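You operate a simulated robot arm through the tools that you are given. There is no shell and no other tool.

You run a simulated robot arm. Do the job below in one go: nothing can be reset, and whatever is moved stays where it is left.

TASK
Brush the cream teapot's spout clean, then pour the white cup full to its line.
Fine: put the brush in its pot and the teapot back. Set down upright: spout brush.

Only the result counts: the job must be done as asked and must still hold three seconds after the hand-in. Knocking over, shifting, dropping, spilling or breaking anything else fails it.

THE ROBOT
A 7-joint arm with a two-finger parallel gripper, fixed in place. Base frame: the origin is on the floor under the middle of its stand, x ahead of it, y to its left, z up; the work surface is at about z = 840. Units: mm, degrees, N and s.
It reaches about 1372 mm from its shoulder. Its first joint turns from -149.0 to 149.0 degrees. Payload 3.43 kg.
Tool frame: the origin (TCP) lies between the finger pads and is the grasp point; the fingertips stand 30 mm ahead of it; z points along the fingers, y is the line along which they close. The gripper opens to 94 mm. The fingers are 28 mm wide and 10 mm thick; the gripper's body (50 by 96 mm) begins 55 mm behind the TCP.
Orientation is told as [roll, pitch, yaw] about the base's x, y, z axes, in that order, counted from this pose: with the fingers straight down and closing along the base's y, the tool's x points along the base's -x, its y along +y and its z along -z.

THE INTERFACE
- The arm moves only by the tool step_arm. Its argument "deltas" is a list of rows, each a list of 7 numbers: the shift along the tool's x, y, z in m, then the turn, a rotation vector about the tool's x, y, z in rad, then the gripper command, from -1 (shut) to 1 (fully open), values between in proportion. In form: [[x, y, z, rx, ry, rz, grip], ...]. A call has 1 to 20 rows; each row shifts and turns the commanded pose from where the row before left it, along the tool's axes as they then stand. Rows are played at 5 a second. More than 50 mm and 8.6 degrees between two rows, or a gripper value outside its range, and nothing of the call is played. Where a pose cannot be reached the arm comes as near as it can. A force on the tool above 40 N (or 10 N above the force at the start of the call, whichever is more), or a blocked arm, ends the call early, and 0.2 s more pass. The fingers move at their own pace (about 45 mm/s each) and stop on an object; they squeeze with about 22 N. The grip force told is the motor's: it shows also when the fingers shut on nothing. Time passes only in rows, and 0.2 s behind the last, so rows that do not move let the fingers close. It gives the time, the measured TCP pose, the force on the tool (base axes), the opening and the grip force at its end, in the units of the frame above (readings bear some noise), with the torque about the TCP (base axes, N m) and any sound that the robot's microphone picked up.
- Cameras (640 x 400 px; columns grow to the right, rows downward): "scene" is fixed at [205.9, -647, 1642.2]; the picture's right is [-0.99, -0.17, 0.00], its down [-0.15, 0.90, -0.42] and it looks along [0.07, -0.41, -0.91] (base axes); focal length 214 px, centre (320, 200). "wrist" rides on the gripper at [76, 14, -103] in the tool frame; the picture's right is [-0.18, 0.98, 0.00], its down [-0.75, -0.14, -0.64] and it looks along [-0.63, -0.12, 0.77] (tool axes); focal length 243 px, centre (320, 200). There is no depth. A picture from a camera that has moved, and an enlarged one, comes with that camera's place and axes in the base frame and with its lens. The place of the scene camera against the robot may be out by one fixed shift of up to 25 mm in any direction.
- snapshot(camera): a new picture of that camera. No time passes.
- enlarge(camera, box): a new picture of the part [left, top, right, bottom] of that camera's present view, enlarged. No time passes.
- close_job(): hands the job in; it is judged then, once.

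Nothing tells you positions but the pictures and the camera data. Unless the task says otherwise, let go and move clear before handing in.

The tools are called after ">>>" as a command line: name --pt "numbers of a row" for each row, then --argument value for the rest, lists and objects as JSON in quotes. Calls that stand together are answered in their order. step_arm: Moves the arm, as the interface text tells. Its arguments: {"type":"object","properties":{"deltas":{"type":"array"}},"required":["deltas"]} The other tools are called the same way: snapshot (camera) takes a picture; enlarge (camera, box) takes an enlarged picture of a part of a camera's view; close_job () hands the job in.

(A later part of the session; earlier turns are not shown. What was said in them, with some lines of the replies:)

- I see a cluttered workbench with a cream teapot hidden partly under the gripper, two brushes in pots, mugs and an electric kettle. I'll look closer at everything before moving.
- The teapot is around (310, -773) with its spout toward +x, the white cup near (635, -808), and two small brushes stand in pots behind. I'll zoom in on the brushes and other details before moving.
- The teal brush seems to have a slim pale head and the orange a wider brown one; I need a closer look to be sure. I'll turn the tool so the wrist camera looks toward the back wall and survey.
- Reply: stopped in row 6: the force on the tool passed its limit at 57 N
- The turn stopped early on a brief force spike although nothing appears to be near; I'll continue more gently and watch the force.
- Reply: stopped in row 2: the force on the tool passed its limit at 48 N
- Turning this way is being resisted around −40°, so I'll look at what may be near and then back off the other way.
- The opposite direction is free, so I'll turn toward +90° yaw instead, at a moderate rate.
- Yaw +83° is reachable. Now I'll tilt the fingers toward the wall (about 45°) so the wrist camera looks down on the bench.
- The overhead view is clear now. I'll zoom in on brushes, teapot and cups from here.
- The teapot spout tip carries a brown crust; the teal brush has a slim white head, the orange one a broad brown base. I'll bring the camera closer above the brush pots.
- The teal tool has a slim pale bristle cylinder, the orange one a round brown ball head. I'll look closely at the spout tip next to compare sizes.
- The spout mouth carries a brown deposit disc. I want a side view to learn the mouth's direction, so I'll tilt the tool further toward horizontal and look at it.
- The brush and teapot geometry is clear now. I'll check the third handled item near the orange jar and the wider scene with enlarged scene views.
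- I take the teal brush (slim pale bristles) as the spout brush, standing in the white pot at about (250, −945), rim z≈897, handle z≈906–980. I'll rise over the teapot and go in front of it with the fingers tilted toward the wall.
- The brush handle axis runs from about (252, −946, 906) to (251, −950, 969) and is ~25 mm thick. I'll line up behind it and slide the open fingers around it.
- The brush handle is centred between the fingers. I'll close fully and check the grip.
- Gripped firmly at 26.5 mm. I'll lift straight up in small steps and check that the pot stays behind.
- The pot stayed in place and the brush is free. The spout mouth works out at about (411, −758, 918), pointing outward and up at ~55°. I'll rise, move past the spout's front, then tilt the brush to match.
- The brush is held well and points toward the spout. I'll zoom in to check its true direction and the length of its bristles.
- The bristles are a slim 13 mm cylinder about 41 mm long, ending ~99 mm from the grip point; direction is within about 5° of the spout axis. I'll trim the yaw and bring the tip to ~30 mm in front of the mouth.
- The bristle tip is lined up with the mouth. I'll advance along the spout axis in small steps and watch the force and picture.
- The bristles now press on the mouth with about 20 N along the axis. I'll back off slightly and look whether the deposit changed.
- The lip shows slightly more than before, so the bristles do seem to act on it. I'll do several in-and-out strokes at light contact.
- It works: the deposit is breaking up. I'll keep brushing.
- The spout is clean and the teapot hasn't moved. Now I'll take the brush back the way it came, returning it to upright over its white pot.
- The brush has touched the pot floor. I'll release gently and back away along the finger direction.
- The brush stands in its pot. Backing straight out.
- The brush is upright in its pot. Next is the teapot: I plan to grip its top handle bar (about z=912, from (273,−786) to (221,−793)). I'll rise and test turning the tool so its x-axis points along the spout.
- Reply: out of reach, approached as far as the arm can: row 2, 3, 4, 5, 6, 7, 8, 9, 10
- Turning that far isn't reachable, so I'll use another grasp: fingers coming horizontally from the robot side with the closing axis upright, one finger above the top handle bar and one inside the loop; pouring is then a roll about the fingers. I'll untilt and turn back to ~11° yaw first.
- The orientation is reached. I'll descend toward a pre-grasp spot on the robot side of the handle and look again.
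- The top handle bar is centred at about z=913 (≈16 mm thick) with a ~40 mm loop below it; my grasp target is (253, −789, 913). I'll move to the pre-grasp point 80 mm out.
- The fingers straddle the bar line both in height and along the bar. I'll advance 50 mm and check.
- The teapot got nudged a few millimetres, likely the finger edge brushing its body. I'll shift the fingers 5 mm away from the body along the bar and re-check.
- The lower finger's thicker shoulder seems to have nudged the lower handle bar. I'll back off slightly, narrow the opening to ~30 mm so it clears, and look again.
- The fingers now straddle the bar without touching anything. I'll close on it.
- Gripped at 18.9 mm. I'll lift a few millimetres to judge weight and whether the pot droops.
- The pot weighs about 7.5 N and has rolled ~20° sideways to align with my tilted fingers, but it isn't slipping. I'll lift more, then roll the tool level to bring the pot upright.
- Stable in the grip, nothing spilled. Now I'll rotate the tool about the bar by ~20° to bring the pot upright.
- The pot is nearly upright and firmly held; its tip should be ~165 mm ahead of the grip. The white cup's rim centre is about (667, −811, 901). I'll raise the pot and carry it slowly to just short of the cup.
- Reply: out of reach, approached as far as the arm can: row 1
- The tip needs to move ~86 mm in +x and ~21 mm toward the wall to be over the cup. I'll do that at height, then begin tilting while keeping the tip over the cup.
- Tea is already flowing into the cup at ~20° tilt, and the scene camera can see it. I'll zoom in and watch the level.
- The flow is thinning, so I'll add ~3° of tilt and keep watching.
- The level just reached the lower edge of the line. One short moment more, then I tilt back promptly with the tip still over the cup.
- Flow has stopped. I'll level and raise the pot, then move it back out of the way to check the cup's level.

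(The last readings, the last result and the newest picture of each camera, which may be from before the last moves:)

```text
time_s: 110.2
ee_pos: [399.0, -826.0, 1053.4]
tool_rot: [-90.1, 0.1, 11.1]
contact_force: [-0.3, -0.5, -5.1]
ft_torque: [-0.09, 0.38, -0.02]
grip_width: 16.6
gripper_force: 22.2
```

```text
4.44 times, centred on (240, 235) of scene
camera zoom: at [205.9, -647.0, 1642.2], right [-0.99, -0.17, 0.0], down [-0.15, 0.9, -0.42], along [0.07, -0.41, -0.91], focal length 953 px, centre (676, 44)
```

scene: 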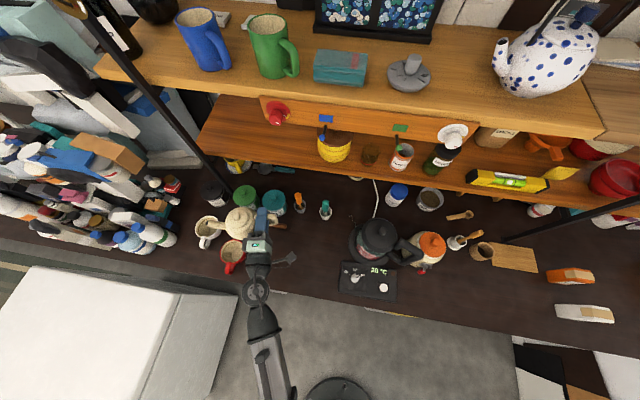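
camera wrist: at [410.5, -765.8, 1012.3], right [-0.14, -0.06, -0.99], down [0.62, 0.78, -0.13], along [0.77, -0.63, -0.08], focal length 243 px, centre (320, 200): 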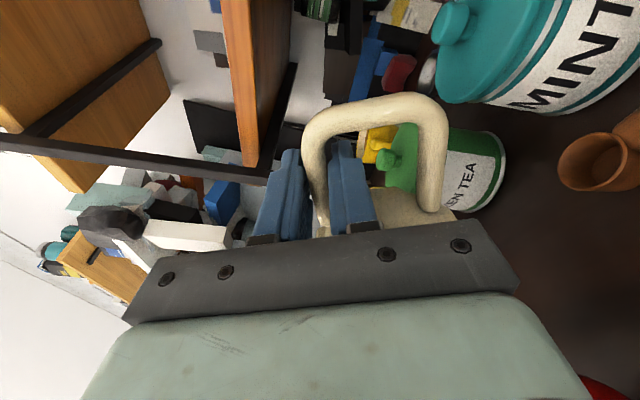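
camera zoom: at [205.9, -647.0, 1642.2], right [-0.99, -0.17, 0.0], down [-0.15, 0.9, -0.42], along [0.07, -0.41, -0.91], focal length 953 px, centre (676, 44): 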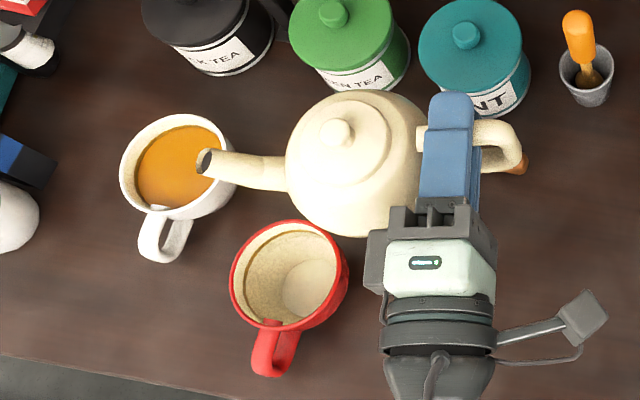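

>>> enlarge --camera "scene" --box '[200, 213, 226, 243]'

>>> enlarge --camera "scene" --box '[203, 215, 219, 231]'

```text
13.33 times, centred on (213, 228) of scene
camera zoom: at [205.9, -647.0, 1642.2], right [-0.99, -0.17, 0.0], down [-0.15, 0.9, -0.42], along [0.07, -0.41, -0.91], focal length 2860 px, centre (1747, -173)
```

zoom: 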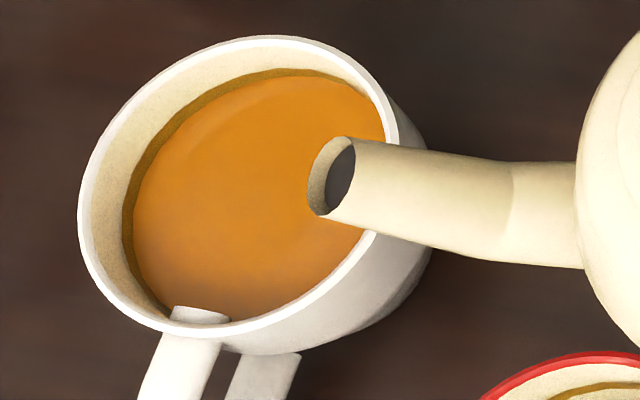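

```text
16.00 times, centred on (211, 223) of scene
camera zoom: at [205.9, -647.0, 1642.2], right [-0.99, -0.17, 0.0], down [-0.15, 0.9, -0.42], along [0.07, -0.41, -0.91], focal length 3432 px, centre (2064, -168)
```

zoom: 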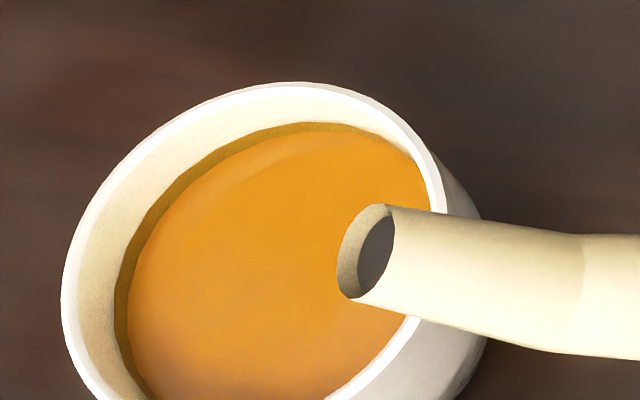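

The level sits right at the lower edge of the line. A small top-up will bring it to the middle of the line, so I'll return over the cup and stop at 15° tilt first.

>>> step_arm --pt "-0.007 0 0.0035 0 0 0 -1" --pt "-0.014 0 0.0075 0 0 0 -1" --pt "-0.0165 0 0.0087 0 0 0 -1" --pt "-0.0165 0 0.0087 0 0 0 -1" --pt "-0.0165 0 0.0087 0 0 0 -1" --pt "-0.014 0 0.0075 0 0 0 -1" --pt "-0.0069 0 0.0035 0 0 0 -1" --pt "-0.0012 0.0103 -0.0001 0.0052 0 -0.0652 -1" --pt "-0.0019 0.0102 -0.0001 0.0052 0 -0.0652 -1" --pt "-0.0025 0.01 -0.0002 0.0052 0 -0.0652 -1" --pt "-0.0032 0.0098 -0.0002 0.0052 0 -0.0652 -1" --pt "0 0 0 0 0 0 -1"

>>> enlarge --camera "scene" --box '[195, 210, 245, 250]'

```text
time_s: 112.8
ee_pos: [503.9, -855.5, 1012.9]
tool_rot: [-91.2, 15.0, 10.9]
contact_force: [-0.4, 0.5, -5.1]
ft_torque: [-0.05, 0.31, -0.03]
grip_width: 16.6
gripper_force: 21.8
```

```text
10.00 times, centred on (220, 230) of scene
camera zoom: at [205.9, -647.0, 1642.2], right [-0.99, -0.17, 0.0], down [-0.15, 0.9, -0.42], along [0.07, -0.41, -0.91], focal length 2145 px, centre (1320, -100)
```

zoom: 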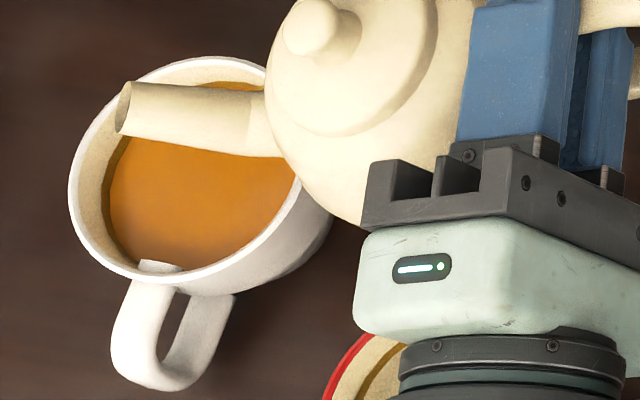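

>>> step_arm --pt "-0.003 -0.0016 -0.0002 0.0049 0 -0.0608 -1" --pt "-0.0029 -0.0018 -0.0002 0.0049 0 -0.0608 -1" --pt "-0.0028 -0.002 -0.0002 0.0049 0 -0.0608 -1" --pt "0 0 0 0 0 0 -1"

>>> enlarge --camera "scene" --box '[200, 213, 226, 243]'

```text
time_s: 113.8
ee_pos: [513.6, -852.3, 1014.7]
tool_rot: [-92.2, 25.6, 10.6]
contact_force: [-0.9, -0.4, -5.6]
ft_torque: [-0.01, 0.24, -0.01]
grip_width: 16.5
gripper_force: 22.6
```

```text
13.33 times, centred on (213, 228) of scene
camera zoom: at [205.9, -647.0, 1642.2], right [-0.99, -0.17, 0.0], down [-0.15, 0.9, -0.42], along [0.07, -0.41, -0.91], focal length 2860 px, centre (1747, -173)
```

zoom: 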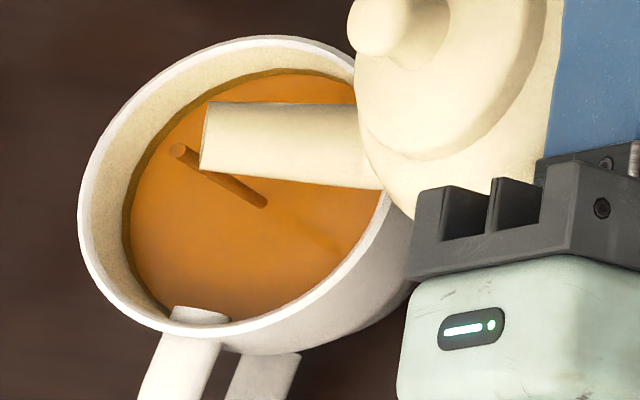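

The level has risen into the band. Tilting back now.

>>> step_arm --pt "0.003 -0.0008 0.0002 -0.0042 0 0.0522 -1" --pt "0.003 -0.001 0.0002 -0.0042 0 0.0522 -1" --pt "0.0029 -0.0011 0.0002 -0.0042 0 0.0522 -1" --pt "0.0028 -0.0013 0.0002 -0.0042 0 0.0522 -1" --pt "0.0028 -0.0014 0.0002 -0.0042 0 0.0522 -1" --pt "0.001 -0.009 0 -0.0042 0 0.0522 -1" --pt "0.0005 -0.01 0 -0.0042 0 0.0522 -1" --pt "0 -0.01 0 -0.006 0 0.0745 -1" --pt "0.007 0 -0.0035 0 0 0 -1" --pt "0.014 0 -0.007 0 0 0 -1" --pt "0.018 0 -0.009 0 0 0 -1" --pt "0.018 0 -0.009 0 0 0 -1" --pt "0.018 0 -0.009 0 0 0 -1" --pt "0.014 0 -0.006 0 0 0 -1" --pt "0.007 0 -0.003 0 0 0 -1" --pt "0 0 0 0 0 0 -1"

>>> enlarge --camera "scene" --box '[200, 213, 226, 243]'

>>> enlarge --camera "scene" --box '[180, 190, 300, 280]'

```text
time_s: 117.2
ee_pos: [400.2, -828.7, 1054.4]
tool_rot: [-90.0, 0.2, 11.2]
contact_force: [-0.2, 0.2, -6.8]
ft_torque: [-0.09, 0.35, 0.01]
grip_width: 16.3
gripper_force: 21.7
```

```text
13.33 times, centred on (213, 228) of scene
camera zoom: at [205.9, -647.0, 1642.2], right [-0.99, -0.17, 0.0], down [-0.15, 0.9, -0.42], along [0.07, -0.41, -0.91], focal length 2860 px, centre (1747, -173)
```

zoom: 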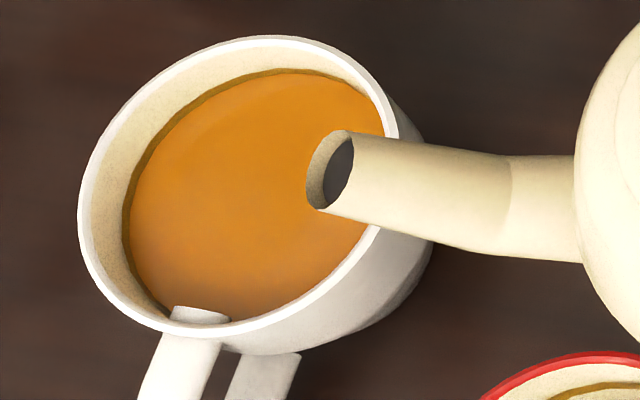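

```text
4.44 times, centred on (240, 235) of scene
camera zoom: at [205.9, -647.0, 1642.2], right [-0.99, -0.17, 0.0], down [-0.15, 0.9, -0.42], along [0.07, -0.41, -0.91], focal length 953 px, centre (676, 44)
```

zoom: 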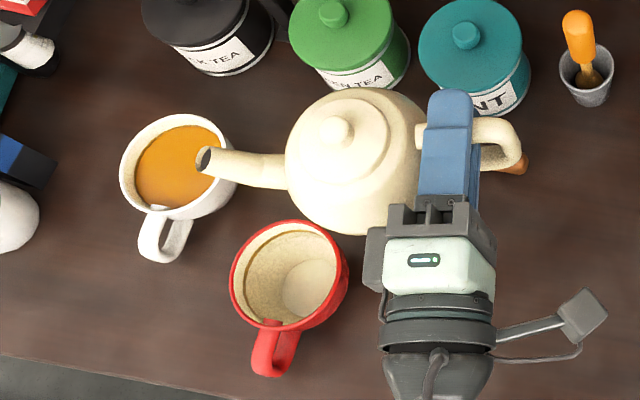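

The cup is now filled to the middle of its line, nothing spilled. Next I carry the pot back over its original place (centre about (322, −776)) and restore its heading.

>>> step_arm --pt "0.007 0 -0.0033 0 0 0 -1" --pt "0.014 0 -0.0067 0 0 0 -1" --pt "0.0185 0 -0.0089 0 0 0 -1" --pt "0.0185 0 -0.0089 0 0 0 -1" --pt "0.0185 0 -0.0089 0 0 0 -1" --pt "0.0185 0 -0.0089 0 0 0 -1" --pt "0.0185 0 -0.0089 0 0 0 -1" --pt "0.014 0 -0.0067 0 0 0 -1" --pt "0.009 0 -0.0043 0 0 0 -1" --pt "0.0032 0 -0.0014 0 0 0 -1" --pt "0 0 0 0 0.041 0 -1" --pt "0 0 0 0 0.041 0 -1" --pt "0 0 0 0 0 0 -1"

>>> enlarge --camera "scene" --box '[255, 200, 355, 290]'

```text
time_s: 120.0
ee_pos: [250.2, -788.6, 1055.6]
tool_rot: [-90.2, 0.3, 6.4]
contact_force: [0.0, -0.1, -5.7]
ft_torque: [-0.1, 0.37, 0.02]
grip_width: 16.7
gripper_force: 22.7
```

```text
4.44 times, centred on (305, 245) of scene
camera zoom: at [205.9, -647.0, 1642.2], right [-0.99, -0.17, 0.0], down [-0.15, 0.9, -0.42], along [0.07, -0.41, -0.91], focal length 953 px, centre (387, 0)
```

zoom: 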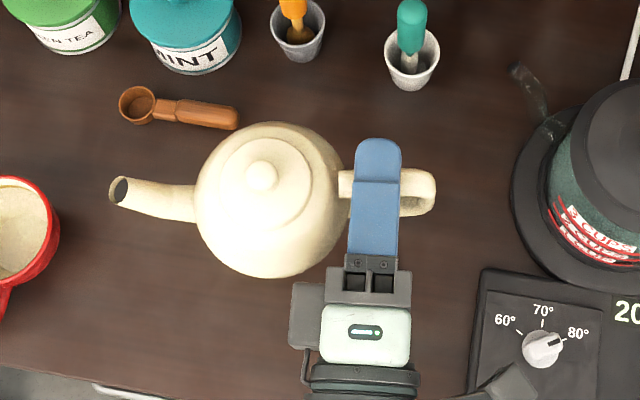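

>>> step_arm --pt "0 0.008 0 0 0 0.02 -1" --pt "0 0.016 0 0 0 0.02 -1" --pt "0 0.018 0 0 0 0 -1" --pt "0 0.018 0 0 0 0 -1" --pt "0 0.016 0 0 0 0 -1" --pt "0 0.008 0 0 0 0 -1" --pt "0 0 0 0 0 0 -1"

>>> enlarge --camera "scene" --box '[255, 210, 355, 300]'

>>> snapshot --camera "wrist"

```text
time_s: 121.6
ee_pos: [252.9, -788.8, 971.5]
tool_rot: [-90.1, -2.0, 6.5]
contact_force: [0.7, 0.5, -6.6]
ft_torque: [-0.1, 0.42, 0.02]
grip_width: 16.2
gripper_force: 22.1
```

```text
4.44 times, centred on (305, 255) of scene
camera zoom: at [205.9, -647.0, 1642.2], right [-0.99, -0.17, 0.0], down [-0.15, 0.9, -0.42], along [0.07, -0.41, -0.91], focal length 953 px, centre (387, -44)
```

zoom: 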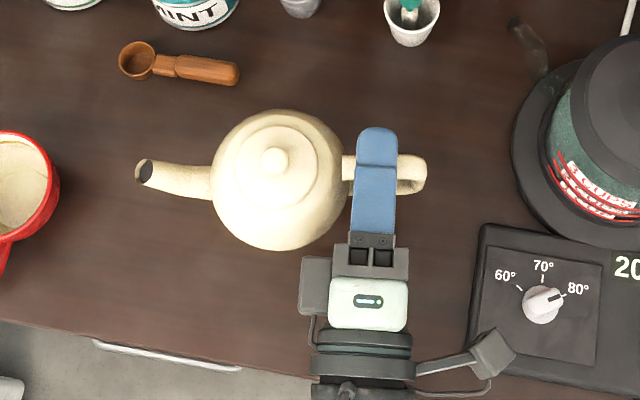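

```text
taken
camera wrist: at [164.9, -694.1, 953.5], right [0.22, 0.02, -0.98], down [0.67, 0.72, 0.17], along [0.71, -0.69, 0.14], focal length 243 px, centre (320, 200)
```

wrist: 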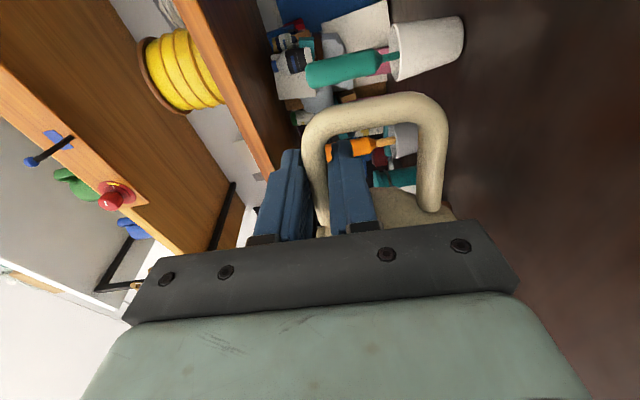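

>>> step_arm --pt "0.001 0.006 0 0 0 0 -1" --pt "0.001 0.012 0 0 0 0 -1" --pt "0.001 0.012 0 0 0 0 -1" --pt "0 0.01 0 0 0 0 -1" --pt "0 0.005 0 0 0 0 -1" --pt "0 0 0 0 0 0 -1"

>>> enlarge --camera "scene" --box '[255, 210, 355, 300]'

```text
time_s: 123.0
ee_pos: [250.5, -788.2, 925.6]
tool_rot: [-90.1, -2.0, 6.5]
contact_force: [-0.1, -0.1, -5.2]
ft_torque: [-0.06, 0.35, 0.0]
grip_width: 16.5
gripper_force: 22.1
```

```text
4.44 times, centred on (305, 255) of scene
camera zoom: at [205.9, -647.0, 1642.2], right [-0.99, -0.17, 0.0], down [-0.15, 0.9, -0.42], along [0.07, -0.41, -0.91], focal length 953 px, centre (387, -44)
```

zoom: 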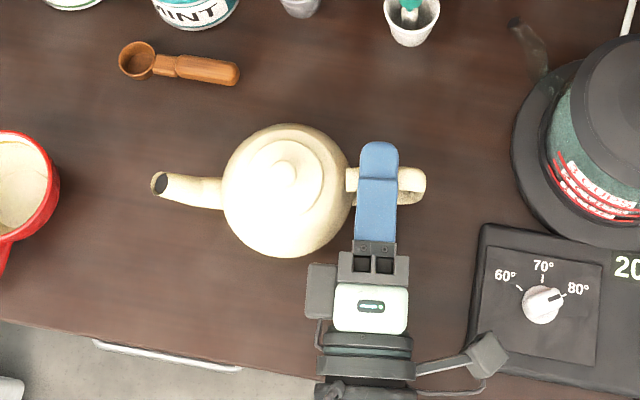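

The pot is upright and over its old spot. I'll lower the last centimetre slowly until it rests.

>>> step_arm --pt "0 0.003 0 0 0 0 -1" --pt "0 0.003 0 0 0 0 -1" --pt "0 0.002 0 0 0 0 -1" --pt "0 0 0 0 0 0 -1"

```text
time_s: 124.0
ee_pos: [251.4, -788.3, 917.6]
tool_rot: [-90.1, -2.0, 6.5]
contact_force: [0.4, 0.0, -5.8]
ft_torque: [-0.06, 0.39, 0.01]
grip_width: 16.5
gripper_force: 22.3
```

>>> step_arm --pt "0 0.0015 0 0 0 0 -1" --pt "0 0.0015 0 0 0 0 -1" --pt "0 0 0 0 0 0 -1"

```text
time_s: 124.8
ee_pos: [252.7, -789.8, 915.1]
tool_rot: [-90.1, -2.1, 6.5]
contact_force: [0.4, -0.2, -5.3]
ft_torque: [-0.08, 0.41, -0.02]
grip_width: 16.6
gripper_force: 22.3
```

>>> step_arm --pt "0 0.001 0 0 0 0 -1" --pt "0 0.001 0 0 0 0 -1" --pt "0 0 0 0 0 0 -1"

>>> step_arm --pt "0 0.001 0 0 0 0 -1" --pt "0 0 0 0 0 0 -1"

```text
time_s: 125.6
ee_pos: [252.5, -789.7, 913.6]
tool_rot: [-90.1, -2.0, 6.5]
contact_force: [0.1, -0.8, -5.2]
ft_torque: [-0.06, 0.37, 0.0]
grip_width: 16.6
gripper_force: 22.4
```

```text
time_s: 126.2
ee_pos: [252.3, -788.7, 912.3]
tool_rot: [-90.1, -1.9, 6.4]
contact_force: [1.4, -0.1, 1.6]
ft_torque: [0.01, 0.04, -0.01]
grip_width: 16.5
gripper_force: 22.2
```

The pot has touched down. I'll open the fingers to ~30 mm, check, and withdraw straight back.

>>> step_arm --pt "0 0 0 0 0 0 -0.62" --pt "0 0 0 0 0 0 -0.55" --pt "0 0 0 0 0 0 -0.45" --pt "0 0 0 0 0 0 -0.36" --pt "0 0 0 0 0 0 -0.36"

>>> enlarge --camera "wrist" --box '[260, 80, 460, 240]'

>>> enlarge --camera "scene" --box '[265, 225, 345, 285]'

```text
time_s: 127.4
ee_pos: [252.6, -789.0, 912.0]
tool_rot: [-90.2, -2.0, 6.5]
contact_force: [-0.4, -0.3, 0.2]
ft_torque: [0.02, 0.01, 0.03]
grip_width: 30.4
gripper_force: 0.1
```

```text
2.50 times, centred on (360, 160) of wrist
camera zoom: at [164.8, -693.7, 894.7], right [0.22, 0.02, -0.98], down [0.67, 0.72, 0.17], along [0.71, -0.69, 0.14], focal length 606 px, centre (220, 300)
```

zoom: 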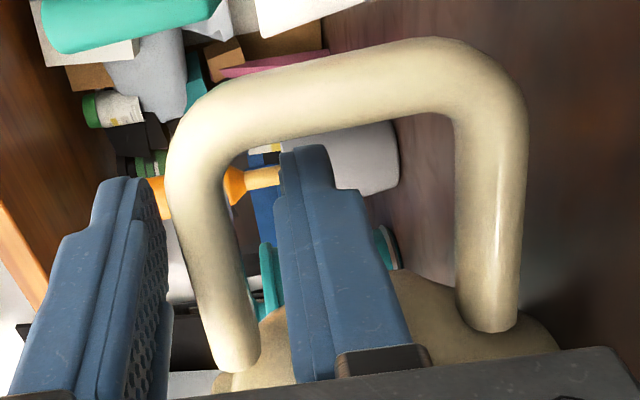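

```text
6.67 times, centred on (305, 255) of scene
camera zoom: at [205.9, -647.0, 1642.2], right [-0.99, -0.17, 0.0], down [-0.15, 0.9, -0.42], along [0.07, -0.41, -0.91], focal length 1430 px, centre (420, -167)
```

zoom: 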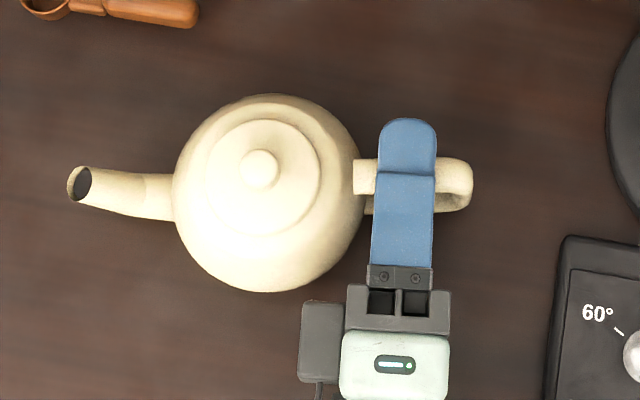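

>>> step_arm --pt "0 0 -0.006 0 0 0 -0.36" --pt "0 0 -0.012 0 0 0 -0.36" --pt "0 0 -0.018 0 0 0 -0.36" --pt "0 0 -0.02 0 0 0 -0.36" --pt "0 0 -0.02 0 0 0 -0.36" --pt "0 0 -0.02 0 0 0 -0.36" --pt "0 0 0 0 0 0 -0.36"

>>> enlarge --camera "scene" --box '[265, 225, 345, 285]'

>>> snapshot --camera "wrist"

```text
time_s: 129.0
ee_pos: [241.8, -692.6, 912.2]
tool_rot: [-90.1, -2.1, 6.4]
contact_force: [-0.2, 0.1, 0.3]
ft_torque: [0.0, -0.03, 0.03]
grip_width: 30.0
gripper_force: 0.2
```

```text
6.67 times, centred on (305, 255) of scene
camera zoom: at [205.9, -647.0, 1642.2], right [-0.99, -0.17, 0.0], down [-0.15, 0.9, -0.42], along [0.07, -0.41, -0.91], focal length 1430 px, centre (420, -167)
```

zoom: 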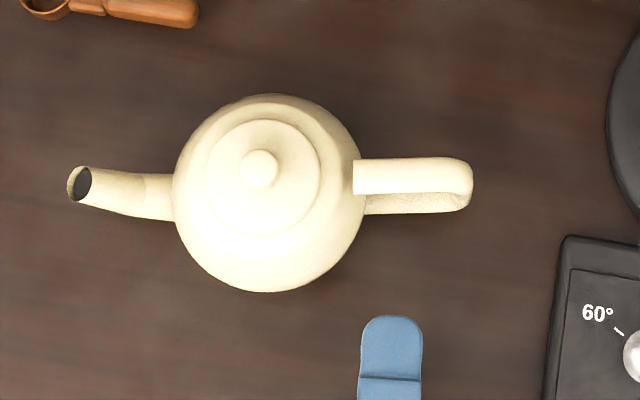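

```text
taken
camera wrist: at [155.6, -599.1, 894.4], right [0.22, 0.02, -0.98], down [0.67, 0.72, 0.17], along [0.71, -0.69, 0.14], focal length 243 px, centre (320, 200)
```

wrist: 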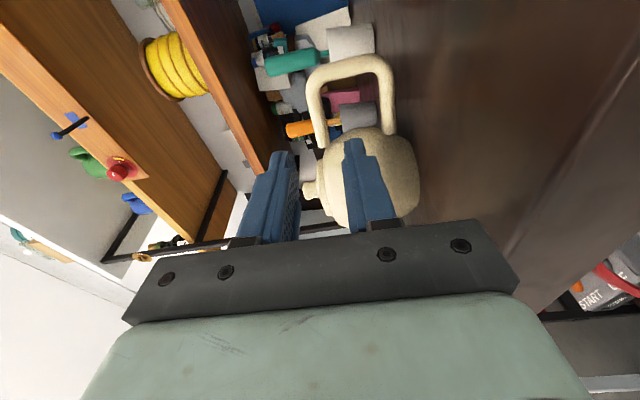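

The teapot is back within a few millimetres of its original place. I'll move the arm clear and inspect everything once more.

>>> step_arm --pt "0 -0.01 -0.02 0 0 0 -0.36" --pt "0 -0.02 -0.02 0 0 0 -0.36" --pt "0 -0.03 -0.02 0 0 0 -0.36" --pt "0 -0.03 -0.02 0 0 0 -0.36" --pt "0 -0.03 0 0 0 0 -0.36" --pt "0 -0.02 0 0 0 0 -0.36" --pt "0 0 0 0 0 0 -0.36"

>>> snapshot --camera "scene"

>>> enlarge --camera "scene" --box '[180, 190, 340, 290]'

>>> enlarge --camera "scene" --box '[195, 210, 235, 245]'

>>> enlarge --camera "scene" --box '[290, 185, 350, 230]'

```text
time_s: 130.6
ee_pos: [247.9, -673.7, 1048.3]
tool_rot: [-90.1, -2.0, 6.5]
contact_force: [0.4, 0.2, 0.5]
ft_torque: [-0.02, 0.0, 0.0]
grip_width: 30.2
gripper_force: 0.0
out of reach, approached as far as the arm can: row 2, 3, 4
```

```text
taken
```

scene: 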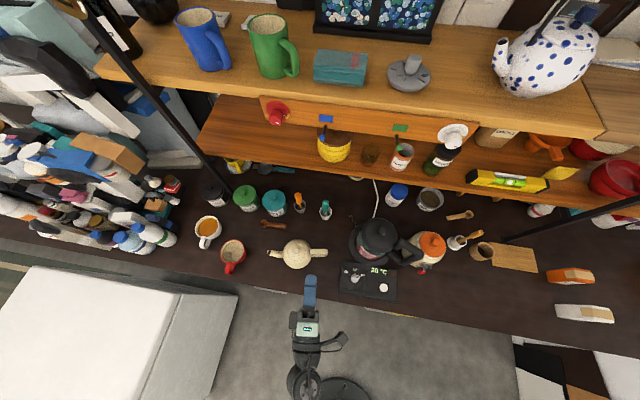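

```text
4.00 times, centred on (260, 240) of scene
camera zoom: at [205.9, -647.0, 1642.2], right [-0.99, -0.17, 0.0], down [-0.15, 0.9, -0.42], along [0.07, -0.41, -0.91], focal length 858 px, centre (560, 40)
```

zoom: 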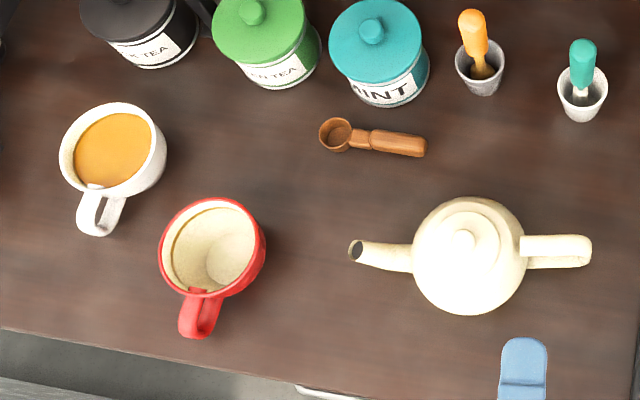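

```text
11.43 times, centred on (215, 228) of scene
camera zoom: at [205.9, -647.0, 1642.2], right [-0.99, -0.17, 0.0], down [-0.15, 0.9, -0.42], along [0.07, -0.41, -0.91], focal length 2451 px, centre (1520, -114)
```

zoom: 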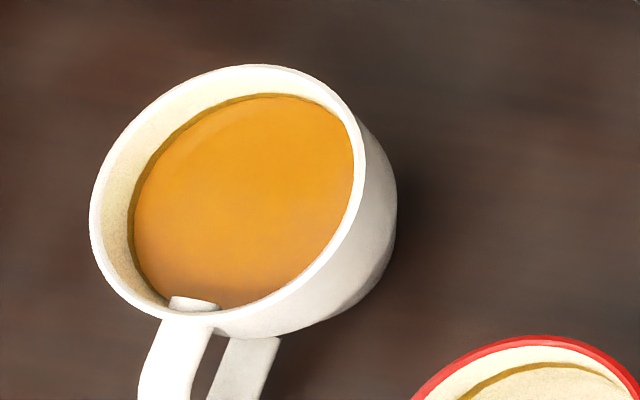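

```text
8.89 times, centred on (320, 208) of scene
camera zoom: at [205.9, -647.0, 1642.2], right [-0.99, -0.17, 0.0], down [-0.15, 0.9, -0.42], along [0.07, -0.41, -0.91], focal length 1906 px, centre (320, 133)
```

zoom: 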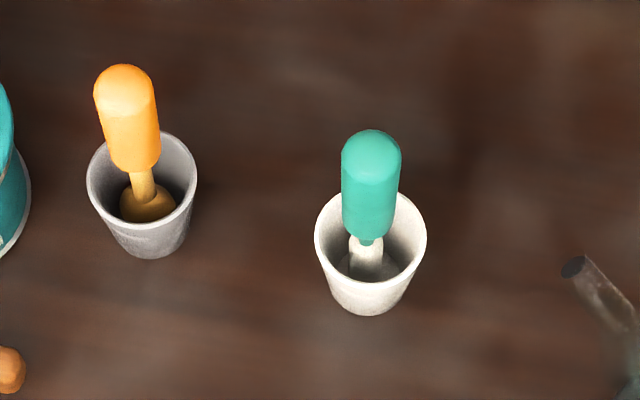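

Everything checks out: the spout is clean, and the white cup is filled to its line with no visible spill. The teal brush stands upright in its pot, the teapot is back in its place, and the arm is clear. Handing in.

>>> close_job

```text
The job is handed in.
```

The job is done and handed in; I haven't seen the verdict on it.

- **Spout:** I brushed it with the slim teal brush until the brown deposit was gone.
- **Cup:** I poured the white cup from the teapot to about the middle of its line. The pictures show no spill.
- **Brush:** It stands upright in its white pot.
- **Teapot:** It is back upright within a few millimetres of where it started. One finger pushed the teapot a few millimetres while I was taking hold of its handle; I put it back afterwards.

The arm let go and moved clear before I handed in, and in the last pictures nothing else on the bench looked moved.
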